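You operate a simulated robot arm through the tools that you are given. There is no shell and no other tool. Be economical: measure what you need, move in short steps, check, and stop when the job is done.

Carry out the task below with a simulated robot arm. There is one attempt and no reset: what you move stays moved.

TASK
Wet the red mounted cable up to its card with two doses.
Fine: lay it on its wet seat, give the smallest dose, then the largest, and lay it back on its dry rest.
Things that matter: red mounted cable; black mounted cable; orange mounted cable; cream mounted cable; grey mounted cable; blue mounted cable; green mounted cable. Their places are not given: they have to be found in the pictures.

It is judged by the outcome, as a careful person would: the job done as asked, and still so three seconds after it is handed in. It fails if anything else is knocked over, pushed out of place, dropped, spilled or broken.

THE ROBOT
A 6-joint arm with a two-finger parallel gripper, fixed in place. Base frame: the origin is at the foot of the arm, x ahead of it, y to its left, z up. Lengths are in mm, angles in degrees, forces in N, time in s.
With the tool pointing down near the work surface it reaches from about 260 to 680 mm from the base axis. Its first joint turns from -66.0 to 66.0 degrees. Payload 2.9 kg.
Tool frame: the origin (TCP) lies between the finger pads and is the grasp point; the fingertips stand 30 mm ahead of it; z points along the fingers, y is the line along which they close. The gripper opens to 110 mm. The fingers are 20 mm wide and 10 mm thick; the gripper's body (48 by 112 mm) begins 55 mm behind the TCP.
Orientation is told as [roll, pitch, yaw] about the base's x, y, z axes, in that order, counted from this pose: with the fingers straight down and closing along the base's y, the tool's x points along the base's -x, its y along +y and its z along -z.

THE INTERFACE
- The arm moves only by the tool servo_tool. Its argument "series" is a list of rows, each a list of 7 numbers: the shift along the base's x, y, z in mm, then the turn, a rotation vector about the base's x, y, z in degrees, then the opening, from 0 (shut) to 1 (fully open). In form: [[dx, dy, dz, wx, wy, wz, jaw], ...]. A call has 1 to 10 rows; each row shifts and turns the commanded pose from where the row before left it. A row lasts 0.2 s, in which the tool goes at most 50 mm and 8.6 degrees; a call with a longer step from one row to the next is refused whole, and so is a gripper value outside its range. A pose out of reach is approached as far as the arm can. The call stops where the force on the tool passes 70 N (or 10 N more than at its start, if that is more) or the arm is blocked; 0.2 s more then pass. The fingers move at their own pace (about 108 mm/s each) and stop on an object; they squeeze with about 29 N. The grip force told is the motor's: it shows also when the fingers shut on nothing. Time passes only in rows, and 0.2 s behind the last, so rows that do not move let the fingers close. It gives the time, the measured TCP pose, the force on the tool (base axes), the opening and the grip force at its end, in the units of the frame above (readings bear some noise).
- Cameras (640 x 400 px; columns grow to the right, rows downward): "scene" is fixed at [86.9, 433.8, 1394.9]; the picture's right is [-0.69, -0.72, 0.00], its down [-0.34, 0.33, -0.88] and it looks along [0.63, -0.61, -0.47] (base axes); focal length 344 px, centre (320, 200). "wrist" rides on the gripper at [-36, 0, -57] in the tool frame; the picture's right is [0.00, -1.00, 0.00], its down [0.97, 0.00, -0.24] and it looks along [0.24, 0.00, 0.97] (tool axes); focal length 218 px, centre (320, 200).
- camera(camera): a new picture of that camera. No time passes.
- pixel_to_xyz(camera, pixels): there is no depth. For up to 12 entries [column, row, z] of the newest picture of that camera ("zoom" is the newest enlarged one), the place [x, y] in the base frame at which the ray of that pixel passes the height z, good to about 3 mm. No time passes.
- close_up(camera, box): a new picture of the part [left, top, right, bottom] of that camera's present view, enlarged. No time passes.
- hand_in(): hands the job in; it is judged then, once.

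Work in short steps. Measure before you move; look again where a grasp or a placing could have gone wrong, and mend it. You have 80 turns and 54 pictures in all, the two below and enlarged ones among them. Open the gripper and draw the arm clear of the work before you hand the job in, unless the task says otherwise; then end with one line.

The tools are called after "Call:" by a JSON object that holds its "api" and its "payload". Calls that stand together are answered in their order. servo_tool: Moves the arm, as the interface text tells. Its arguments: {"type":"object","properties":{"series":{"type":"array"}},"required":["series"]} The other tools are called the same way: camera (camera) takes a picture; pixel_to_xyz (camera, pixels) gives the place at which the rays of pixels pass given heights; close_up (camera, box) takes an enlarged picture of a part of a camera's view; hand_in () hands the job in.

At the start:

```text
t: 0.0
eef_pos: [409.7, -130.2, 1209.6]
orientation: [0.1, 0.0, 0.0]
contact_force: [-0.4, -0.3, -0.5]
opening: 110.0
grip_force: 0.1
```

scene: 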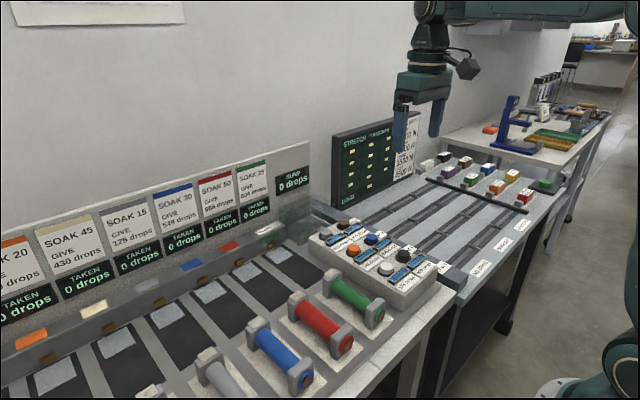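
wrist: 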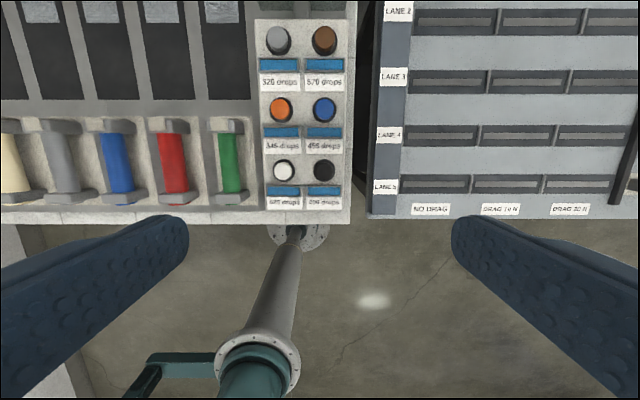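

The scene shows a row of cables on dry rests (red near pixel (320,325)), dark wet seats behind, and a six-button panel near (380,255). I'll enlarge the key parts to read them.

Call:
{"api": "close_up", "payload": {"camera": "scene", "box": [0, 140, 320, 340]}}

Call:
{"api": "close_up", "payload": {"camera": "scene", "box": [300, 205, 460, 305]}}

Call:
{"api": "close_up", "payload": {"camera": "wrist", "box": [120, 0, 360, 230]}}

Call:
{"api": "close_up", "payload": {"camera": "scene", "box": [140, 140, 320, 250]}}

```text
2.00 times, centred on (160, 240) of scene
```

zoom: 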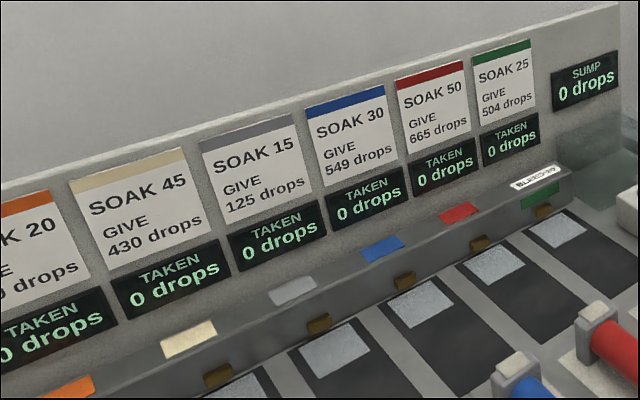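

```text
4.00 times, centred on (380, 255) of scene
```

zoom: 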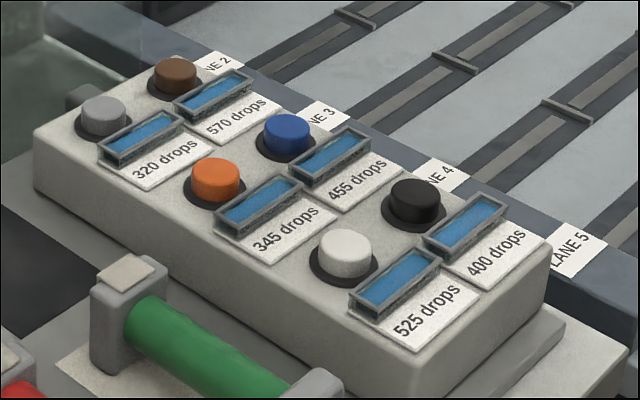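

```text
1.74 times, centred on (240, 115) of wrist
```

zoom: 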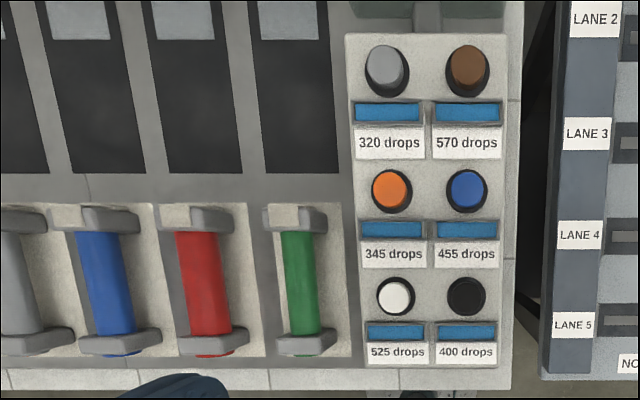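

```text
3.56 times, centred on (230, 195) of scene
```

zoom: 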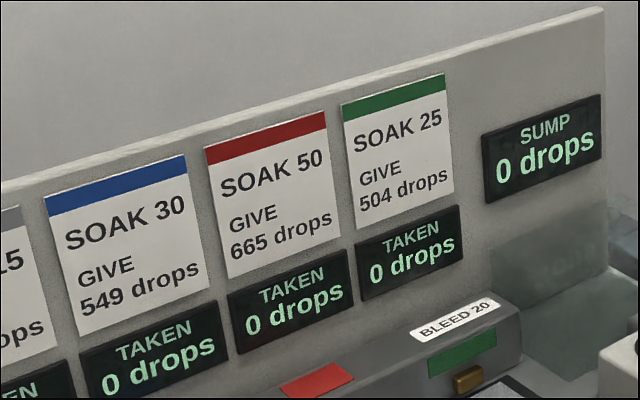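

Red card: GIVE 665 drops; buttons: grey 320 (smallest), brown 570 (largest). Both readings begin with the smallest dose, and the TAKEN display will tell what it does. I measure the red cable, its seat and buttons from both cameras.

Call:
{"api": "pixel_to_xyz", "payload": {"camera": "wrist", "pixels": [[172, 124, 862], [172, 124, 910], [172, 124, 950], [174, 198, 862], [174, 198, 910], [174, 198, 950], [278, 40, 950], [278, 40, 1000], [324, 40, 950], [324, 40, 1000], [219, 11, 900], [219, 11, 862]]}}

Call:
{"api": "pixel_to_xyz", "payload": {"camera": "scene", "pixels": [[299, 299, 862], [299, 299, 910], [299, 299, 950], [343, 340, 862], [343, 340, 910], [343, 340, 950], [326, 231, 950], [326, 231, 1000], [344, 222, 950], [344, 222, 1000], [278, 255, 900], [278, 255, 862]]}}

Call:
{"api": "close_up", "payload": {"camera": "scene", "box": [180, 230, 400, 400]}}

Call:
{"api": "close_up", "payload": {"camera": "wrist", "box": [80, 0, 260, 220]}}

```text
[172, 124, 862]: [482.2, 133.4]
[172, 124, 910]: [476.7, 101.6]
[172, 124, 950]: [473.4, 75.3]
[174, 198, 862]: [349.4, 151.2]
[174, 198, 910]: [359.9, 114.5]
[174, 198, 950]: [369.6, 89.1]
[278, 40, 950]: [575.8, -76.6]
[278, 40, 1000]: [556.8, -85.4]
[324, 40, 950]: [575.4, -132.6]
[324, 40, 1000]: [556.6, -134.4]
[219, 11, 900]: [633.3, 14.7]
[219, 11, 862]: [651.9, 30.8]
```

```text
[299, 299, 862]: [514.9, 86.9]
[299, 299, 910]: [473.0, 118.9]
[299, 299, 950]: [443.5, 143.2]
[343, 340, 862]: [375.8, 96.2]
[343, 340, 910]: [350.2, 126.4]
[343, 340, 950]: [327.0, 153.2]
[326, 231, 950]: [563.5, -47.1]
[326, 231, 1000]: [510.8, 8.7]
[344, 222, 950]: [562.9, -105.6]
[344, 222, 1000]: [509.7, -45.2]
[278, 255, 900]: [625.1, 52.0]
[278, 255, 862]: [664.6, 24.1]
```

```text
2.35 times, centred on (290, 315) of scene
```

zoom: 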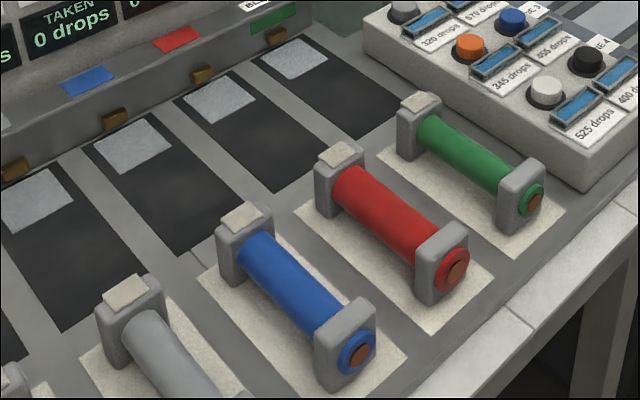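

```text
1.82 times, centred on (170, 110) of wrist
```

zoom: 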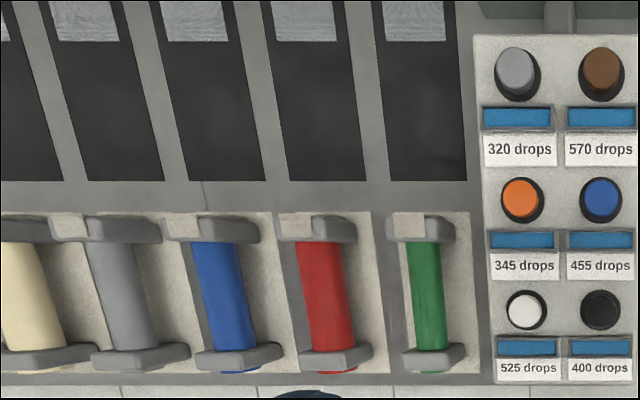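

Red lies around (415, 105). I move above it for a straight view down.

Call:
{"api": "servo_tool", "payload": {"series": [[10, 48, 0, 0, 0, 0, 1], [10, 48, 0, 0, 0, 0, 1], [10, 48, 0, 0, 0, 0, 1], [10, 48, 0, 0, 0, 0, 1], [10, 43, 0, 0, 0, 0, 1], [0, 0, 0, 0, 0, 0, 1]]}}

Call:
{"api": "camera", "payload": {"camera": "wrist"}}

```text
t: 1.4
eef_pos: [460.1, 105.8, 1209.1]
orientation: [0.0, 0.0, 0.0]
contact_force: [0.2, -0.1, -0.8]
opening: 110.0
grip_force: 0.1
```

```text
45 pictures are left
```

wrist: 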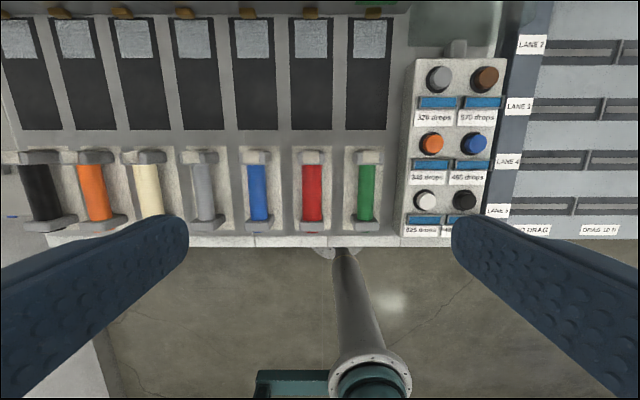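

Call:
{"api": "close_up", "payload": {"camera": "wrist", "box": [230, 0, 410, 240]}}

Call:
{"api": "pixel_to_xyz", "payload": {"camera": "wrist", "pixels": [[311, 157, 920], [311, 224, 920], [303, 192, 905], [322, 192, 905], [291, 130, 865], [331, 130, 865], [291, 18, 865], [331, 18, 865], [312, 38, 868], [438, 78, 940], [486, 78, 940], [432, 144, 940]]}}

```text
1.67 times, centred on (320, 120) of wrist
```

zoom: 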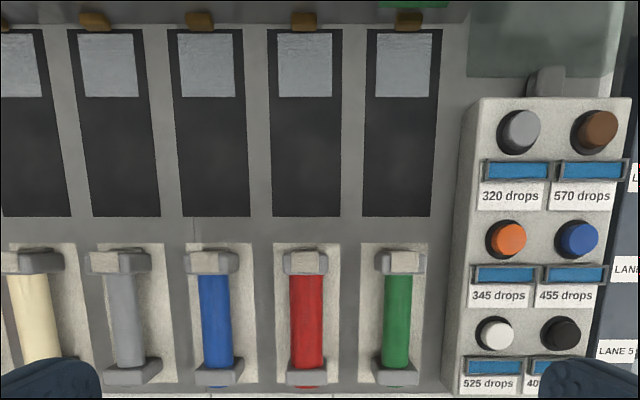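

```text
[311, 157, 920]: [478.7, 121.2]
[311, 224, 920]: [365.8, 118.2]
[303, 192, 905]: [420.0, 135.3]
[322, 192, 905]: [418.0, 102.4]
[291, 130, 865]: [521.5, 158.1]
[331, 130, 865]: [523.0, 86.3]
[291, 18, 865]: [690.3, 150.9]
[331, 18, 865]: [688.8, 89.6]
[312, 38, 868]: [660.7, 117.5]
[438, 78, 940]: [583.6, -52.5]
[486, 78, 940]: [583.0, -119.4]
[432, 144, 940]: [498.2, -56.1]
```

Red rod is at y≈119, blocks at x≈367 and 477, tops near z≈908; its seat spans x≈522–690 at y≈120. I go above the rod with the jaw half narrowed and look closer.

Call:
{"api": "servo_tool", "payload": {"series": [[-20, 7, -40, 0, 0, 0, 0.73], [-18, 6, -45, 0, 0, 0, 0.73], [0, 0, -49, 0, 0, 0, 0.73], [0, 0, -49, 0, 0, 0, 0.73], [0, 0, -26, 0, 0, 0, 0.73], [0, 0, 0, 0, 0, 0, 0.73]]}}

Call:
{"api": "camera", "payload": {"camera": "wrist"}}

Call:
{"api": "camera", "payload": {"camera": "scene"}}

```text
t: 2.8
eef_pos: [421.6, 118.3, 1000.7]
orientation: [0.0, 0.0, 0.0]
contact_force: [0.1, 0.5, 0.6]
opening: 80.2
grip_force: 0.1
```

```text
43 pictures are left
```

wrist: 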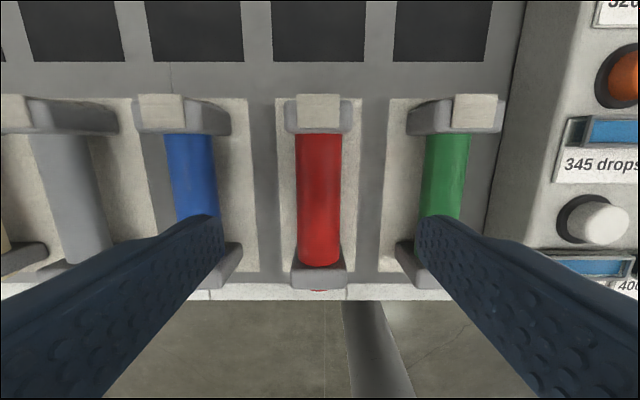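

```text
42 pictures are left
```

scene: 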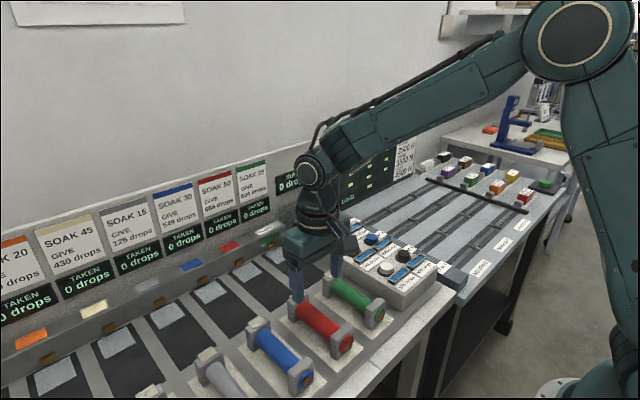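

Call:
{"api": "pixel_to_xyz", "payload": {"camera": "wrist", "pixels": [[319, 94, 908], [319, 268, 908], [319, 133, 908], [319, 98, 865], [319, 284, 865], [297, 200, 890], [341, 200, 890], [285, 110, 908], [352, 110, 908], [152, 62, 862], [273, 62, 862], [365, 62, 862]]}}

```text
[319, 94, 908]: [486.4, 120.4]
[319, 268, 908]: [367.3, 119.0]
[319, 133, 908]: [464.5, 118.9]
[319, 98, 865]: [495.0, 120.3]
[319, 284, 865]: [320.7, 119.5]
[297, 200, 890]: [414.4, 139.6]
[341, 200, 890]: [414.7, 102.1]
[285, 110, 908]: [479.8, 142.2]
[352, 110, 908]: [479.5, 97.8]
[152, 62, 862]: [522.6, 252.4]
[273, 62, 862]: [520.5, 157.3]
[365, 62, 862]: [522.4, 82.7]
```

Rod centred at x≈416, y≈119, with 94 mm between neighbours. I descend slowly and grip its middle.

Call:
{"api": "servo_tool", "payload": {"series": [[-5, 1, -30, 0, 0, 0, 0.73], [0, 0, -30, 0, 0, 0, 0.73], [0, 0, -20, 0, 0, 0, 0.73], [0, 0, -10, 0, 0, 0, 0.73], [0, 0, -8, 0, 0, 0, 0.73], [0, 0, 0, 0, 0, 0, 0.73]]}}

Call:
{"api": "camera", "payload": {"camera": "scene"}}

Call:
{"api": "camera", "payload": {"camera": "wrist"}}

```text
t: 4.2
eef_pos: [415.7, 120.7, 901.6]
orientation: [0.0, 0.0, 0.0]
contact_force: [-0.7, 0.6, -0.5]
opening: 80.5
grip_force: 0.1
```

```text
41 pictures are left
```

scene: 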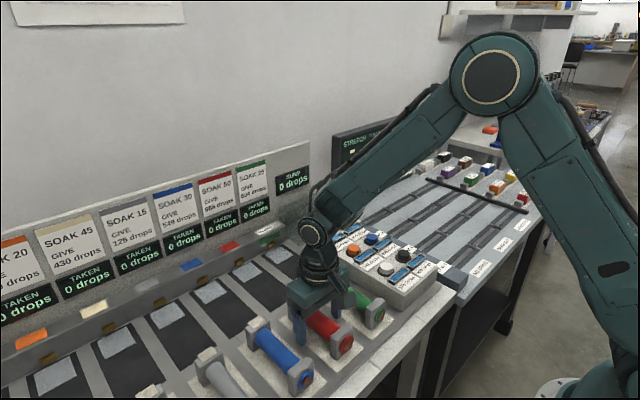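

```text
40 pictures are left
```

wrist: 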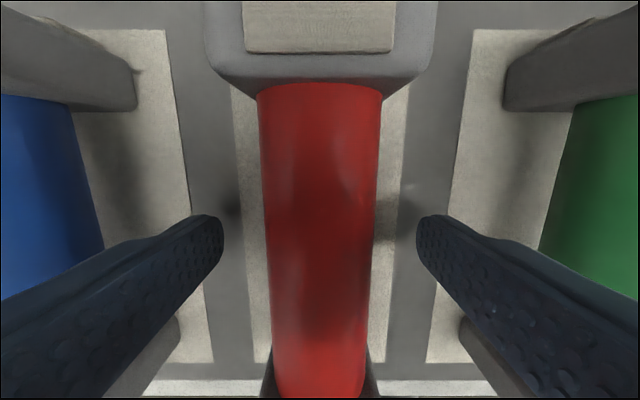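

Fingers straddle the rod centrally. I close.

Call:
{"api": "servo_tool", "payload": {"series": [[0, 0, 0, 0, 0, 0, 0.3], [0, 0, 0, 0, 0, 0, 0.1], [0, 0, 0, 0, 0, 0, 0.1], [0, 0, 0, 0, 0, 0, 0.1]]}}

Call:
{"api": "servo_tool", "payload": {"series": [[0, 0, 15, 0, 0, 0, 0.1], [0, 0, 20, 0, 0, 0, 0.1], [0, 0, 25, 0, 0, 0, 0.1], [0, 0, 0, 0, 0, 0, 0.1]]}}

Call:
{"api": "camera", "payload": {"camera": "scene"}}

Call:
{"api": "camera", "payload": {"camera": "wrist"}}

```text
t: 5.2
eef_pos: [416.7, 120.3, 902.0]
orientation: [0.1, 0.0, 0.0]
contact_force: [0.0, -0.3, -0.3]
opening: 33.5
grip_force: 28.7
```

```text
t: 6.2
eef_pos: [416.7, 120.4, 962.3]
orientation: [-0.1, 0.1, 0.0]
contact_force: [0.3, 0.5, -1.7]
opening: 33.3
grip_force: 29.0
```

```text
39 pictures are left
```

scene: 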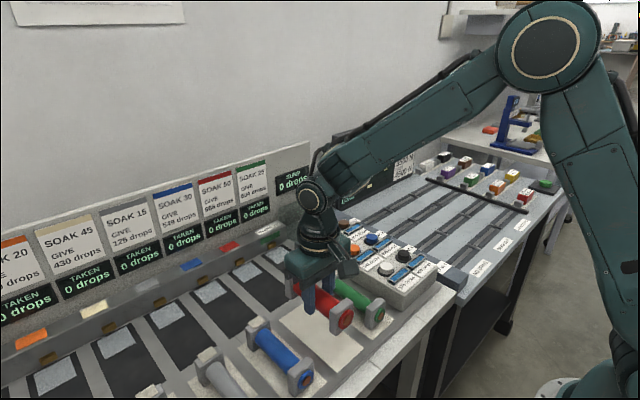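

```text
38 pictures are left
```

wrist: 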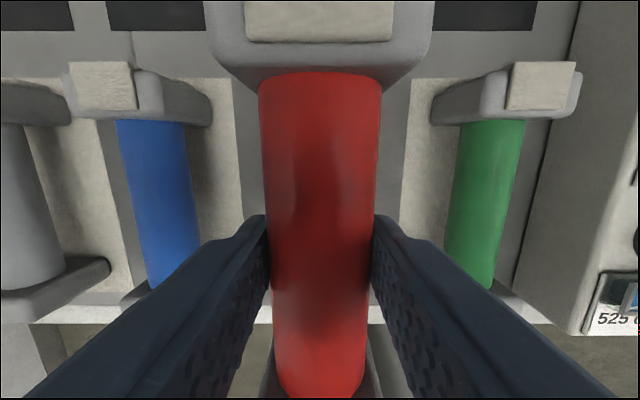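

Cable lifted cleanly. I look at the empty rest and seat outlines.

Call:
{"api": "close_up", "payload": {"camera": "scene", "box": [180, 250, 380, 375]}}

```text
3.20 times, centred on (280, 312) of scene
```

zoom: 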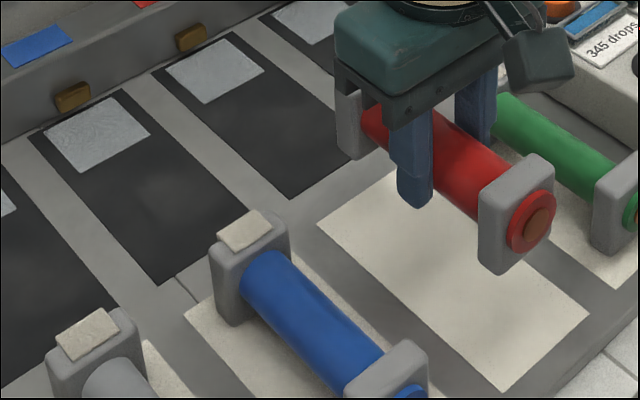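

Call:
{"api": "pixel_to_xyz", "payload": {"camera": "zoom", "pixels": [[318, 222, 863], [502, 391, 863], [590, 315, 863], [290, 199, 863], [377, 145, 863], [150, 76, 863], [232, 33, 863], [163, 66, 863], [207, 104, 863], [264, 71, 863], [163, 66, 866], [290, 199, 866]]}}

```text
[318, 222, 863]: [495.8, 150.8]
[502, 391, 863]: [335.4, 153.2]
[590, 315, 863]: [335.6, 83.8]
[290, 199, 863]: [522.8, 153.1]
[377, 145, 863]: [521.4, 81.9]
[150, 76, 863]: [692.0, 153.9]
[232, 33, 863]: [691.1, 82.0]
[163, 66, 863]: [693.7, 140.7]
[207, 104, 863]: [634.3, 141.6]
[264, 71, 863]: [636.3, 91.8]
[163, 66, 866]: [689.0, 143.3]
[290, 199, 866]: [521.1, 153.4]
```

Rest mat centre is (416,118), matching the cable; the seat spans 522–691, so its centre is (606.5,118). I carry the cable +190 in x and lower it gently.

Call:
{"api": "servo_tool", "payload": {"series": [[40, 0, 0, 0, 0, 0, 0.1], [45, 0, 0, 0, 0, 0, 0.1], [45, 0, 0, 0, 0, 0, 0.1], [40, -1, 0, 0, 0, 0, 0.1], [20, 0, 0, 0, 0, 0, 0.1], [0, 0, -20, 0, 0, 0, 0.1], [0, 0, -20, 0, 0, 0, 0.1], [0, 0, -10, 0, 0, 0, 0.1], [0, 0, 0, 0, 0, 0, 0.1]]}}

Call:
{"api": "camera", "payload": {"camera": "scene"}}

Call:
{"api": "camera", "payload": {"camera": "wrist"}}

```text
t: 8.2
eef_pos: [605.5, 120.4, 912.9]
orientation: [-0.1, 0.0, -0.1]
contact_force: [-1.2, 0.1, -2.6]
opening: 34.1
grip_force: 28.9
```

```text
36 pictures are left
```

scene: 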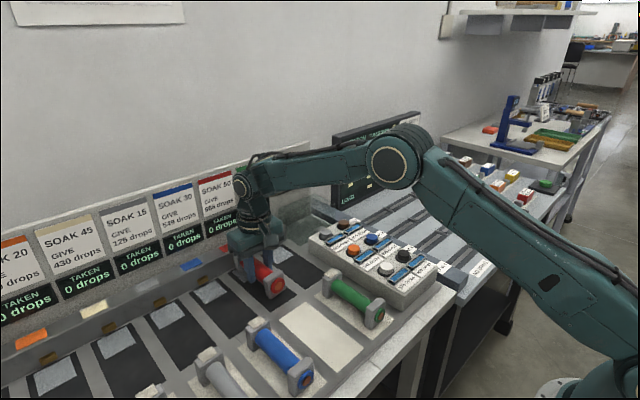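

```text
35 pictures are left
```

wrist: 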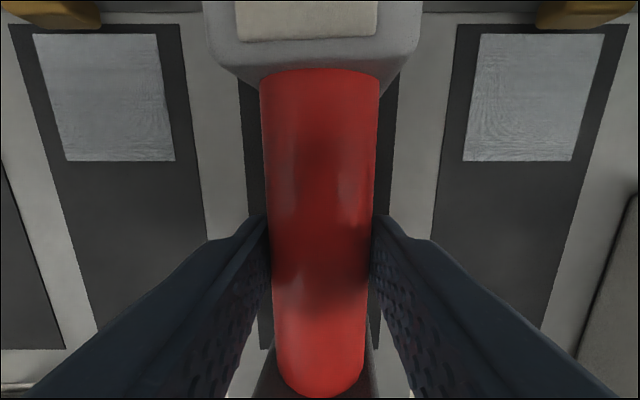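

Well centred in the seat. I lower the rest of the way to the same height as the rest, watching force.

Call:
{"api": "servo_tool", "payload": {"series": [[1, -1, -4, 0, 0, 0, 0.1], [0, 0, -4, 0, 0, 0, 0.1], [0, 0, -2, 0, 0, 0, 0.1], [0, 0, 0, 0, 0, 0, 0.1]]}}

```text
t: 9.2
eef_pos: [607.2, 117.7, 902.3]
orientation: [-0.1, 0.0, 0.0]
contact_force: [1.2, -0.3, 6.9]
opening: 33.8
grip_force: 29.1
```

Light contact (≈7 N up): it rests on the seat. I open slightly and retreat upward, then look at the displays.

Call:
{"api": "servo_tool", "payload": {"series": [[0, 0, 0, 0, 0, 0, 0.4], [0, 0, 0, 0, 0, 0, 0.6], [0, 0, 0, 0, 0, 0, 0.6], [0, 0, 30, 0, 0, 0, 0.6], [0, 0, 40, 0, 0, 0, 0.6], [0, -20, 40, 0, 0, 0, 0.6], [0, -45, 10, 0, 0, 0, 0.3], [0, -45, 0, 0, 0, 0, 0], [-10, -45, 0, 0, 0, 0, 0], [-10, -15, 0, 0, 0, 0, 0]]}}

Call:
{"api": "camera", "payload": {"camera": "scene"}}

Call:
{"api": "camera", "payload": {"camera": "wrist"}}

```text
t: 11.4
eef_pos: [585.6, -53.2, 1023.2]
orientation: [0.1, 0.0, 0.0]
contact_force: [1.0, -0.8, 0.6]
opening: 0.1
grip_force: 28.3
```

```text
34 pictures are left
```

scene: 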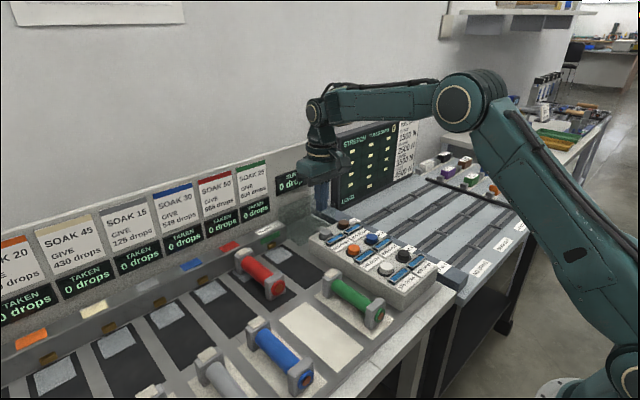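

```text
33 pictures are left
```

wrist: 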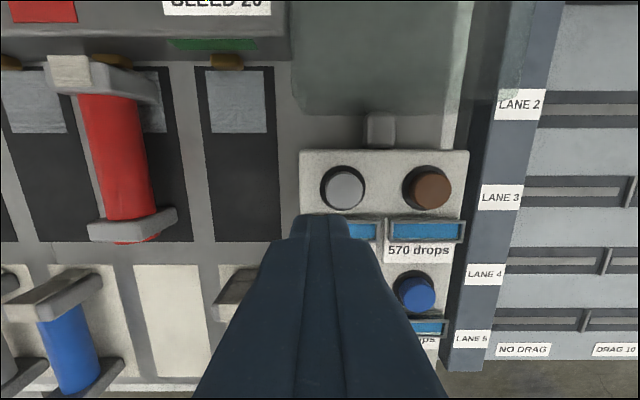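

Red sits properly in the seat. I measure the grey (wrist (345,187)) and brown (430,187) button tops from both cameras.

Call:
{"api": "close_up", "payload": {"camera": "scene", "box": [300, 205, 428, 285]}}

Call:
{"api": "pixel_to_xyz", "payload": {"camera": "wrist", "pixels": [[346, 186, 900], [346, 186, 920], [346, 186, 940], [433, 186, 900], [433, 186, 920], [433, 186, 940]]}}

```text
5.00 times, centred on (364, 245) of scene
```

zoom: 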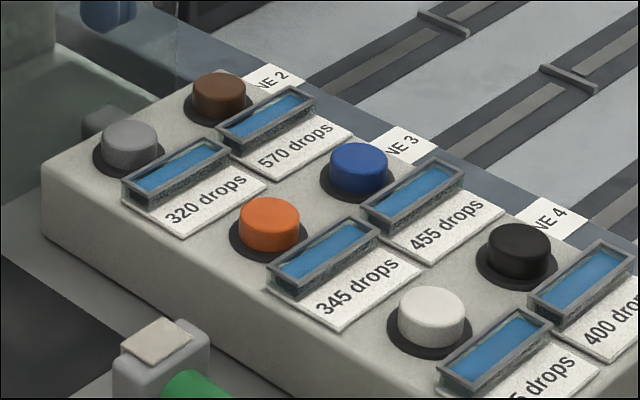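

```text
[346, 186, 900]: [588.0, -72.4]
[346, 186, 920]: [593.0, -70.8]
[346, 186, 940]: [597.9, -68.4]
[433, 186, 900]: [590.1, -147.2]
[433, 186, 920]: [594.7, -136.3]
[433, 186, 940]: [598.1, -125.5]
```

Call:
{"api": "pixel_to_xyz", "payload": {"camera": "zoom", "pixels": [[130, 135, 900], [130, 135, 920], [130, 135, 940], [219, 88, 900], [219, 88, 920], [219, 88, 940]]}}

```text
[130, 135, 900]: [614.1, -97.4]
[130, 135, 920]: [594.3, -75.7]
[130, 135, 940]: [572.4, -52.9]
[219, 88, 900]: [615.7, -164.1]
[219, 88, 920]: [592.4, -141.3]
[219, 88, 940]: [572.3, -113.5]
```

Grey top ≈ (593,-72,922); brown ≈ (594,-139,922). With shut fingers I go over grey and press in small steps (contact expected at TCP z≈952).

Call:
{"api": "servo_tool", "payload": {"series": [[7.5, -18.5, -20, 0, 0, 0, 0], [0, 0, -35, 0, 0, 0, 0], [0, 0, -8, 0, 0, 0, 0], [0, 0, 0, 0, 0, 0, 0]]}}

Call:
{"api": "camera", "payload": {"camera": "wrist"}}

Call:
{"api": "close_up", "payload": {"camera": "scene", "box": [260, 165, 420, 265]}}

```text
t: 12.4
eef_pos: [596.0, -70.3, 959.0]
orientation: [0.0, 0.1, -0.1]
contact_force: [0.0, -0.1, 0.4]
opening: 0.0
grip_force: 29.2
```

```text
31 pictures are left
```

wrist: 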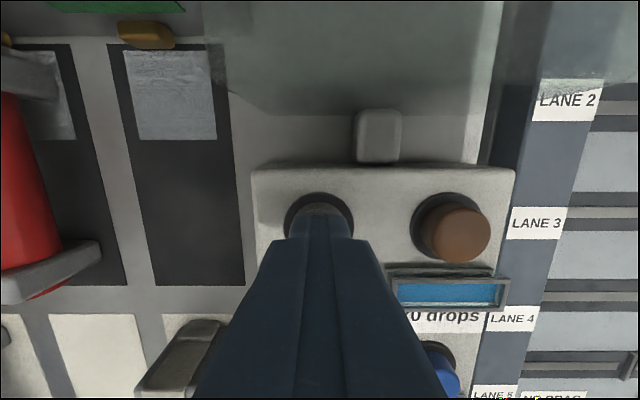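

```text
4.00 times, centred on (340, 215) of scene
```

zoom: 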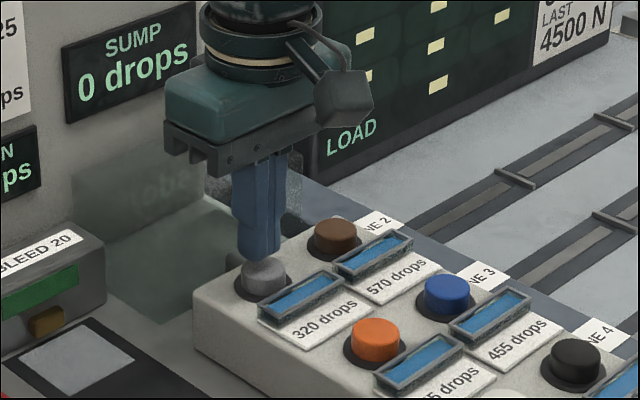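

Fingertips are right over the grey button. I press in small steps.

Call:
{"api": "servo_tool", "payload": {"series": [[0, 0, -4, 0, 0, 0, 0], [0, 0, -4, 0, 0, 0, 0], [0, 0, -3, 0, 0, 0, 0]]}}

Call:
{"api": "close_up", "payload": {"camera": "scene", "box": [160, 165, 360, 290]}}

```text
t: 13.2
eef_pos: [594.8, -69.9, 948.9]
orientation: [0.0, -0.2, 0.0]
contact_force: [-1.4, 0.4, 3.5]
opening: 0.1
grip_force: 29.2
```

```text
3.20 times, centred on (260, 228) of scene
```

zoom: 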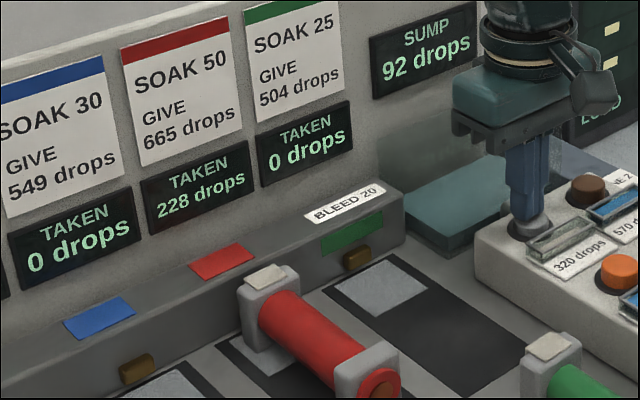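

After the press: red TAKEN 228, SUMP 92 (320 in all, shared 50:20 between soak and bleed), and its window is emptied. I release, and look again to see whether the readings hold before the second dose.

Call:
{"api": "servo_tool", "payload": {"series": [[0, 0, 15, 0, 0, 0, 0], [0, 0, 15, 0, 0, 0, 0], [-1, -40, 0, 0, 0, 0, 0], [0, -28, 0, 0, 0, 0, 0], [0, 0, 0, 0, 0, 0, 0]]}}

Call:
{"api": "close_up", "payload": {"camera": "scene", "box": [160, 165, 360, 290]}}

Call:
{"api": "camera", "payload": {"camera": "wrist"}}

```text
t: 14.4
eef_pos: [594.3, -138.9, 977.8]
orientation: [0.0, 0.0, -0.1]
contact_force: [0.1, 0.0, -0.2]
opening: 0.2
grip_force: 28.6
```

```text
3.20 times, centred on (260, 228) of scene
```

zoom: 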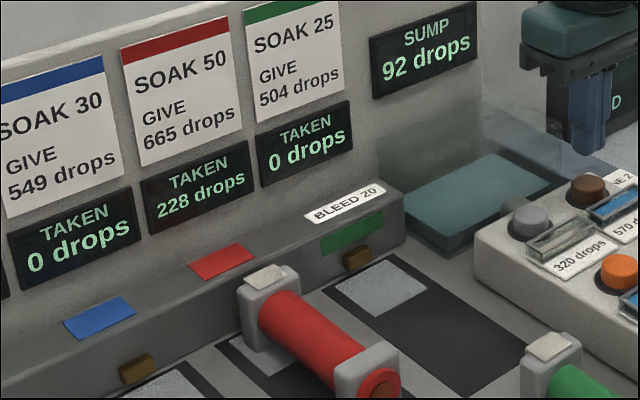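

```text
27 pictures are left
```

wrist: 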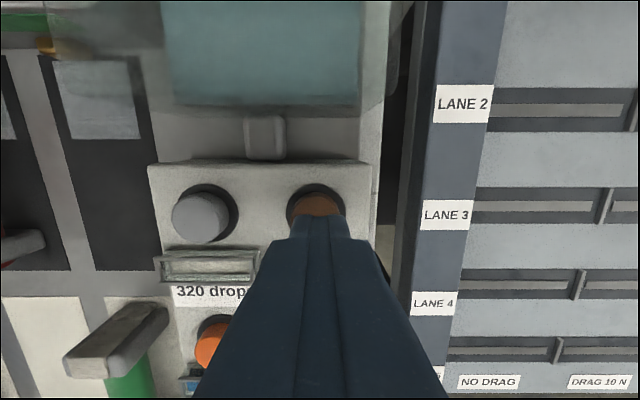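

Readings hold steady. Fingertips are over brown at (594,-139); I press it as asked.

Call:
{"api": "servo_tool", "payload": {"series": [[0, 0, -12, 0, 0, 0, 0], [0, 0, -7, 0, 0, 0, 0], [0, 0, -4, 0, 0, 0, 0], [0, 0, -4, 0, 0, 0, 0], [0, 0, -3, 0, 0, 0, 0]]}}

Call:
{"api": "close_up", "payload": {"camera": "scene", "box": [160, 165, 360, 290]}}

```text
t: 15.6
eef_pos: [593.6, -138.6, 947.9]
orientation: [-0.1, 0.0, 0.0]
contact_force: [-1.6, 1.8, 3.2]
opening: 0.3
grip_force: 29.4
```

```text
3.20 times, centred on (260, 228) of scene
```

zoom: 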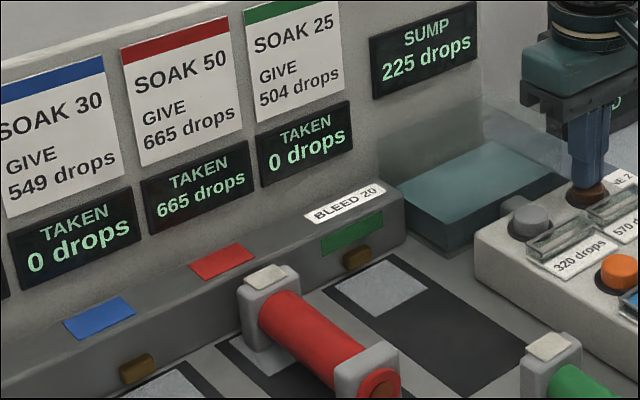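

TAKEN is exactly 665. I raise clear and go back above the red cable, opening the jaw.

Call:
{"api": "servo_tool", "payload": {"series": [[0, 0, 25, 0, 0, 0, 0], [0, 0, 48, 0, 0, 0, 0], [2, 45, 10, 0, 0, 0, 0], [3, 48, 0, 0, 0, 0, 0.2], [3, 48, 0, 0, 0, 0, 0.6], [3, 48, 0, 0, 0, 0, 0.6], [2, 48, 0, 0, 0, 0, 0.6], [0, 20, 0, 0, 0, 0, 0.6], [0, 0, 0, 0, 0, 0, 0.6]]}}

Call:
{"api": "camera", "payload": {"camera": "wrist"}}

```text
t: 17.6
eef_pos: [606.5, 118.3, 1031.6]
orientation: [-0.1, 0.0, -0.1]
contact_force: [0.7, 0.1, -0.6]
opening: 65.8
grip_force: 0.1
```

```text
25 pictures are left
```

wrist: 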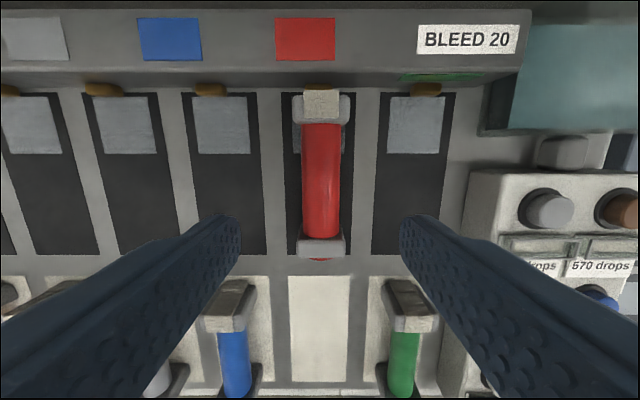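

The cable is straight and centred under the jaw. I descend, grip and lift.

Call:
{"api": "servo_tool", "payload": {"series": [[0, 0, -45, 0, 0, 0, 0.6], [0, 0, -45, 0, 0, 0, 0.6], [0, 0, -25, 0, 0, 0, 0.6], [0, 0, -13, 0, 0, 0, 0.6], [0, 0, 0, 0, 0, 0, 0.6], [0, 0, 0, 0, 0, 0, 0.25], [0, 0, 0, 0, 0, 0, 0.1], [0, 0, 0, 0, 0, 0, 0.1]]}}

Call:
{"api": "servo_tool", "payload": {"series": [[0, 0, 15, 0, 0, 0, 0.1], [0, 0, 20, 0, 0, 0, 0.1], [0, 0, 25, 0, 0, 0, 0.1], [-20, 0, 0, 0, 0, 0, 0.1], [-45, 0, 0, 0, 0, 0, 0.1], [-45, 0, 0, 0, 0, 0, 0.1], [-45, 0, 0, 0, 0, 0, 0.1], [-35, 1, 0, 0, 0, 0, 0.1], [0, 0, -20, 0, 0, 0, 0.1], [0, 0, 0, 0, 0, 0, 0.1]]}}

Call:
{"api": "camera", "payload": {"camera": "wrist"}}

Call:
{"api": "camera", "payload": {"camera": "scene"}}

```text
t: 19.4
eef_pos: [606.9, 119.3, 903.5]
orientation: [0.0, -0.1, -0.1]
contact_force: [0.0, 0.7, 0.6]
opening: 33.6
grip_force: 29.0
```

```text
t: 21.6
eef_pos: [416.9, 119.0, 944.3]
orientation: [0.0, 0.0, 0.0]
contact_force: [0.8, -0.7, -2.4]
opening: 33.6
grip_force: 29.1
```

```text
24 pictures are left
```

wrist: 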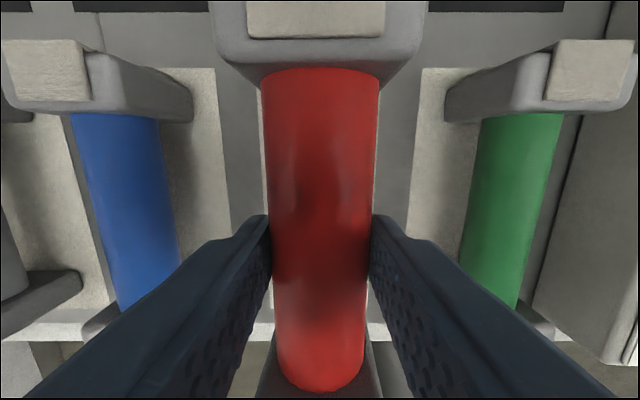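

```text
23 pictures are left
```

scene: 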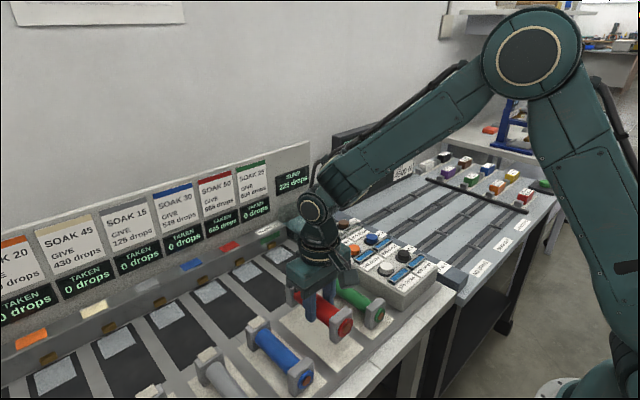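

The cable hangs over its dry rest at (417,119). I lower the remaining ~41 mm gently.

Call:
{"api": "servo_tool", "payload": {"series": [[0, 0, -20, 0, 0, 0, 0.1], [0, 0, -12, 0, 0, 0, 0.1], [0, 0, -5, 0, 0, 0, 0.1], [0, 0, -3, 0, 0, 0, 0.1], [0, 0, -1, 0, 0, 0, 0.1], [0, 0, 0, 0, 0, 0, 0.1]]}}

```text
t: 23.0
eef_pos: [416.9, 118.9, 902.8]
orientation: [0.0, -0.2, 0.0]
contact_force: [2.5, -2.9, 20.1]
opening: 33.7
grip_force: 28.6
```

It rests (20 N up). I open and withdraw straight up, then check.

Call:
{"api": "servo_tool", "payload": {"series": [[0, 0, 1, 0, 0, 0, 0.4], [0, 0, 0, 0, 0, 0, 0.6], [0, 0, 0, 0, 0, 0, 0.6], [0, 0, 30, 0, 0, 0, 0.6], [0, 0, 45, 0, 0, 0, 0.6], [0, 0, 48, 0, 0, 0, 0.6], [0, 0, 48, 0, 0, 0, 0.6], [0, -45, 48, 0, 0, 0, 0.6], [0, -45, 30, 0, 0, 0, 0.6], [0, 0, 0, 0, 0, 0, 0.6]]}}

Call:
{"api": "camera", "payload": {"camera": "scene"}}

Call:
{"api": "camera", "payload": {"camera": "wrist"}}

Call:
{"api": "close_up", "payload": {"camera": "scene", "box": [160, 165, 400, 365]}}

```text
refused: row 8 steps farther than a row can; nothing moved
```

```text
22 pictures are left
```

scene: 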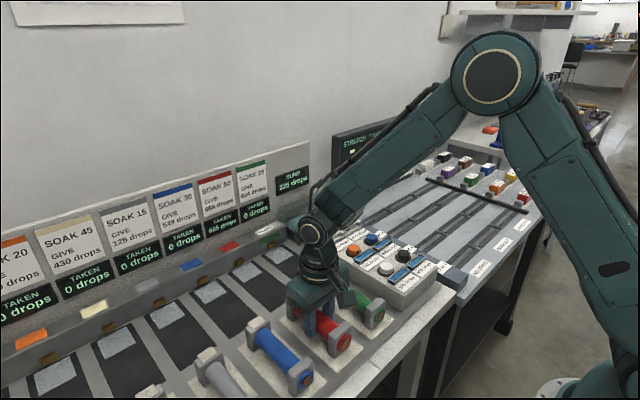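

```text
21 pictures are left
```

wrist: 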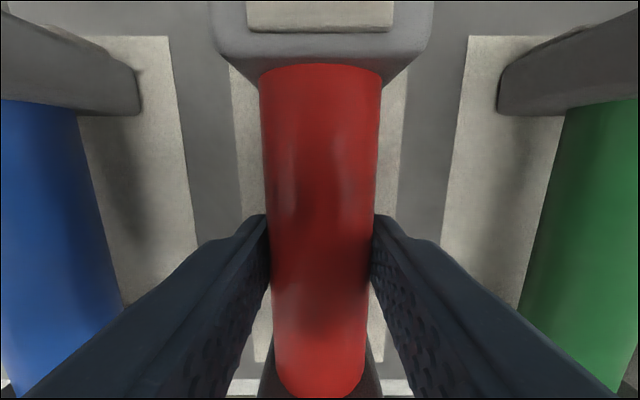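

```text
2.00 times, centred on (280, 265) of scene
```

zoom: 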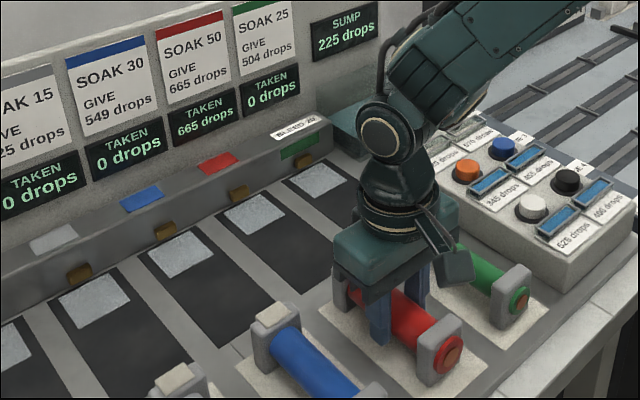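

One row was too long, so nothing moved. I resend with shorter steps.

Call:
{"api": "servo_tool", "payload": {"series": [[0, 0, 1, 0, 0, 0, 0.4], [0, 0, 0, 0, 0, 0, 0.6], [0, 0, 0, 0, 0, 0, 0.6], [0, 0, 30, 0, 0, 0, 0.6], [0, 0, 45, 0, 0, 0, 0.6], [0, 0, 48, 0, 0, 0, 0.6], [0, 0, 48, 0, 0, 0, 0.6], [0, -30, 35, 0, 0, 0, 0.6], [0, -35, 30, 0, 0, 0, 0.6], [0, 0, 0, 0, 0, 0, 0.6]]}}

Call:
{"api": "camera", "payload": {"camera": "scene"}}

Call:
{"api": "camera", "payload": {"camera": "wrist"}}

```text
t: 25.2
eef_pos: [416.2, 55.5, 1141.1]
orientation: [0.1, 0.0, 0.0]
contact_force: [-0.2, 0.0, -0.5]
opening: 66.0
grip_force: 0.0
```

```text
19 pictures are left
```

scene: 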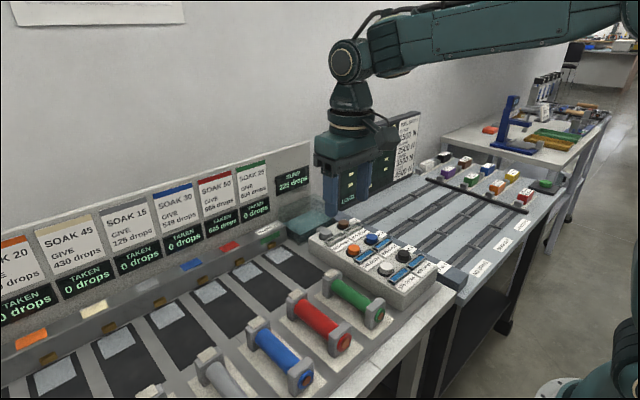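

```text
18 pictures are left
```

wrist: 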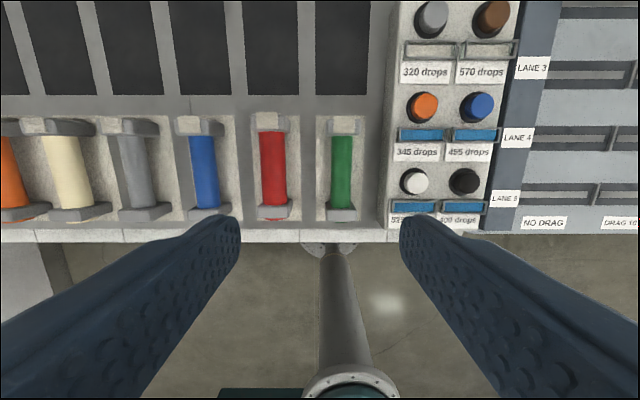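

Red is back centred on its dry rest, TAKEN reads 665, nothing else moved, and the arm is clear with the jaw open. I hand in.

Call:
{"api": "hand_in", "payload": {}}

```text
The job is handed in.
```

The red mounted cable took 665 drops, exactly its card, from the smallest dose (320) and then the largest (570); the other 225 drops went to the sump, and the cable is back on its dry rest.
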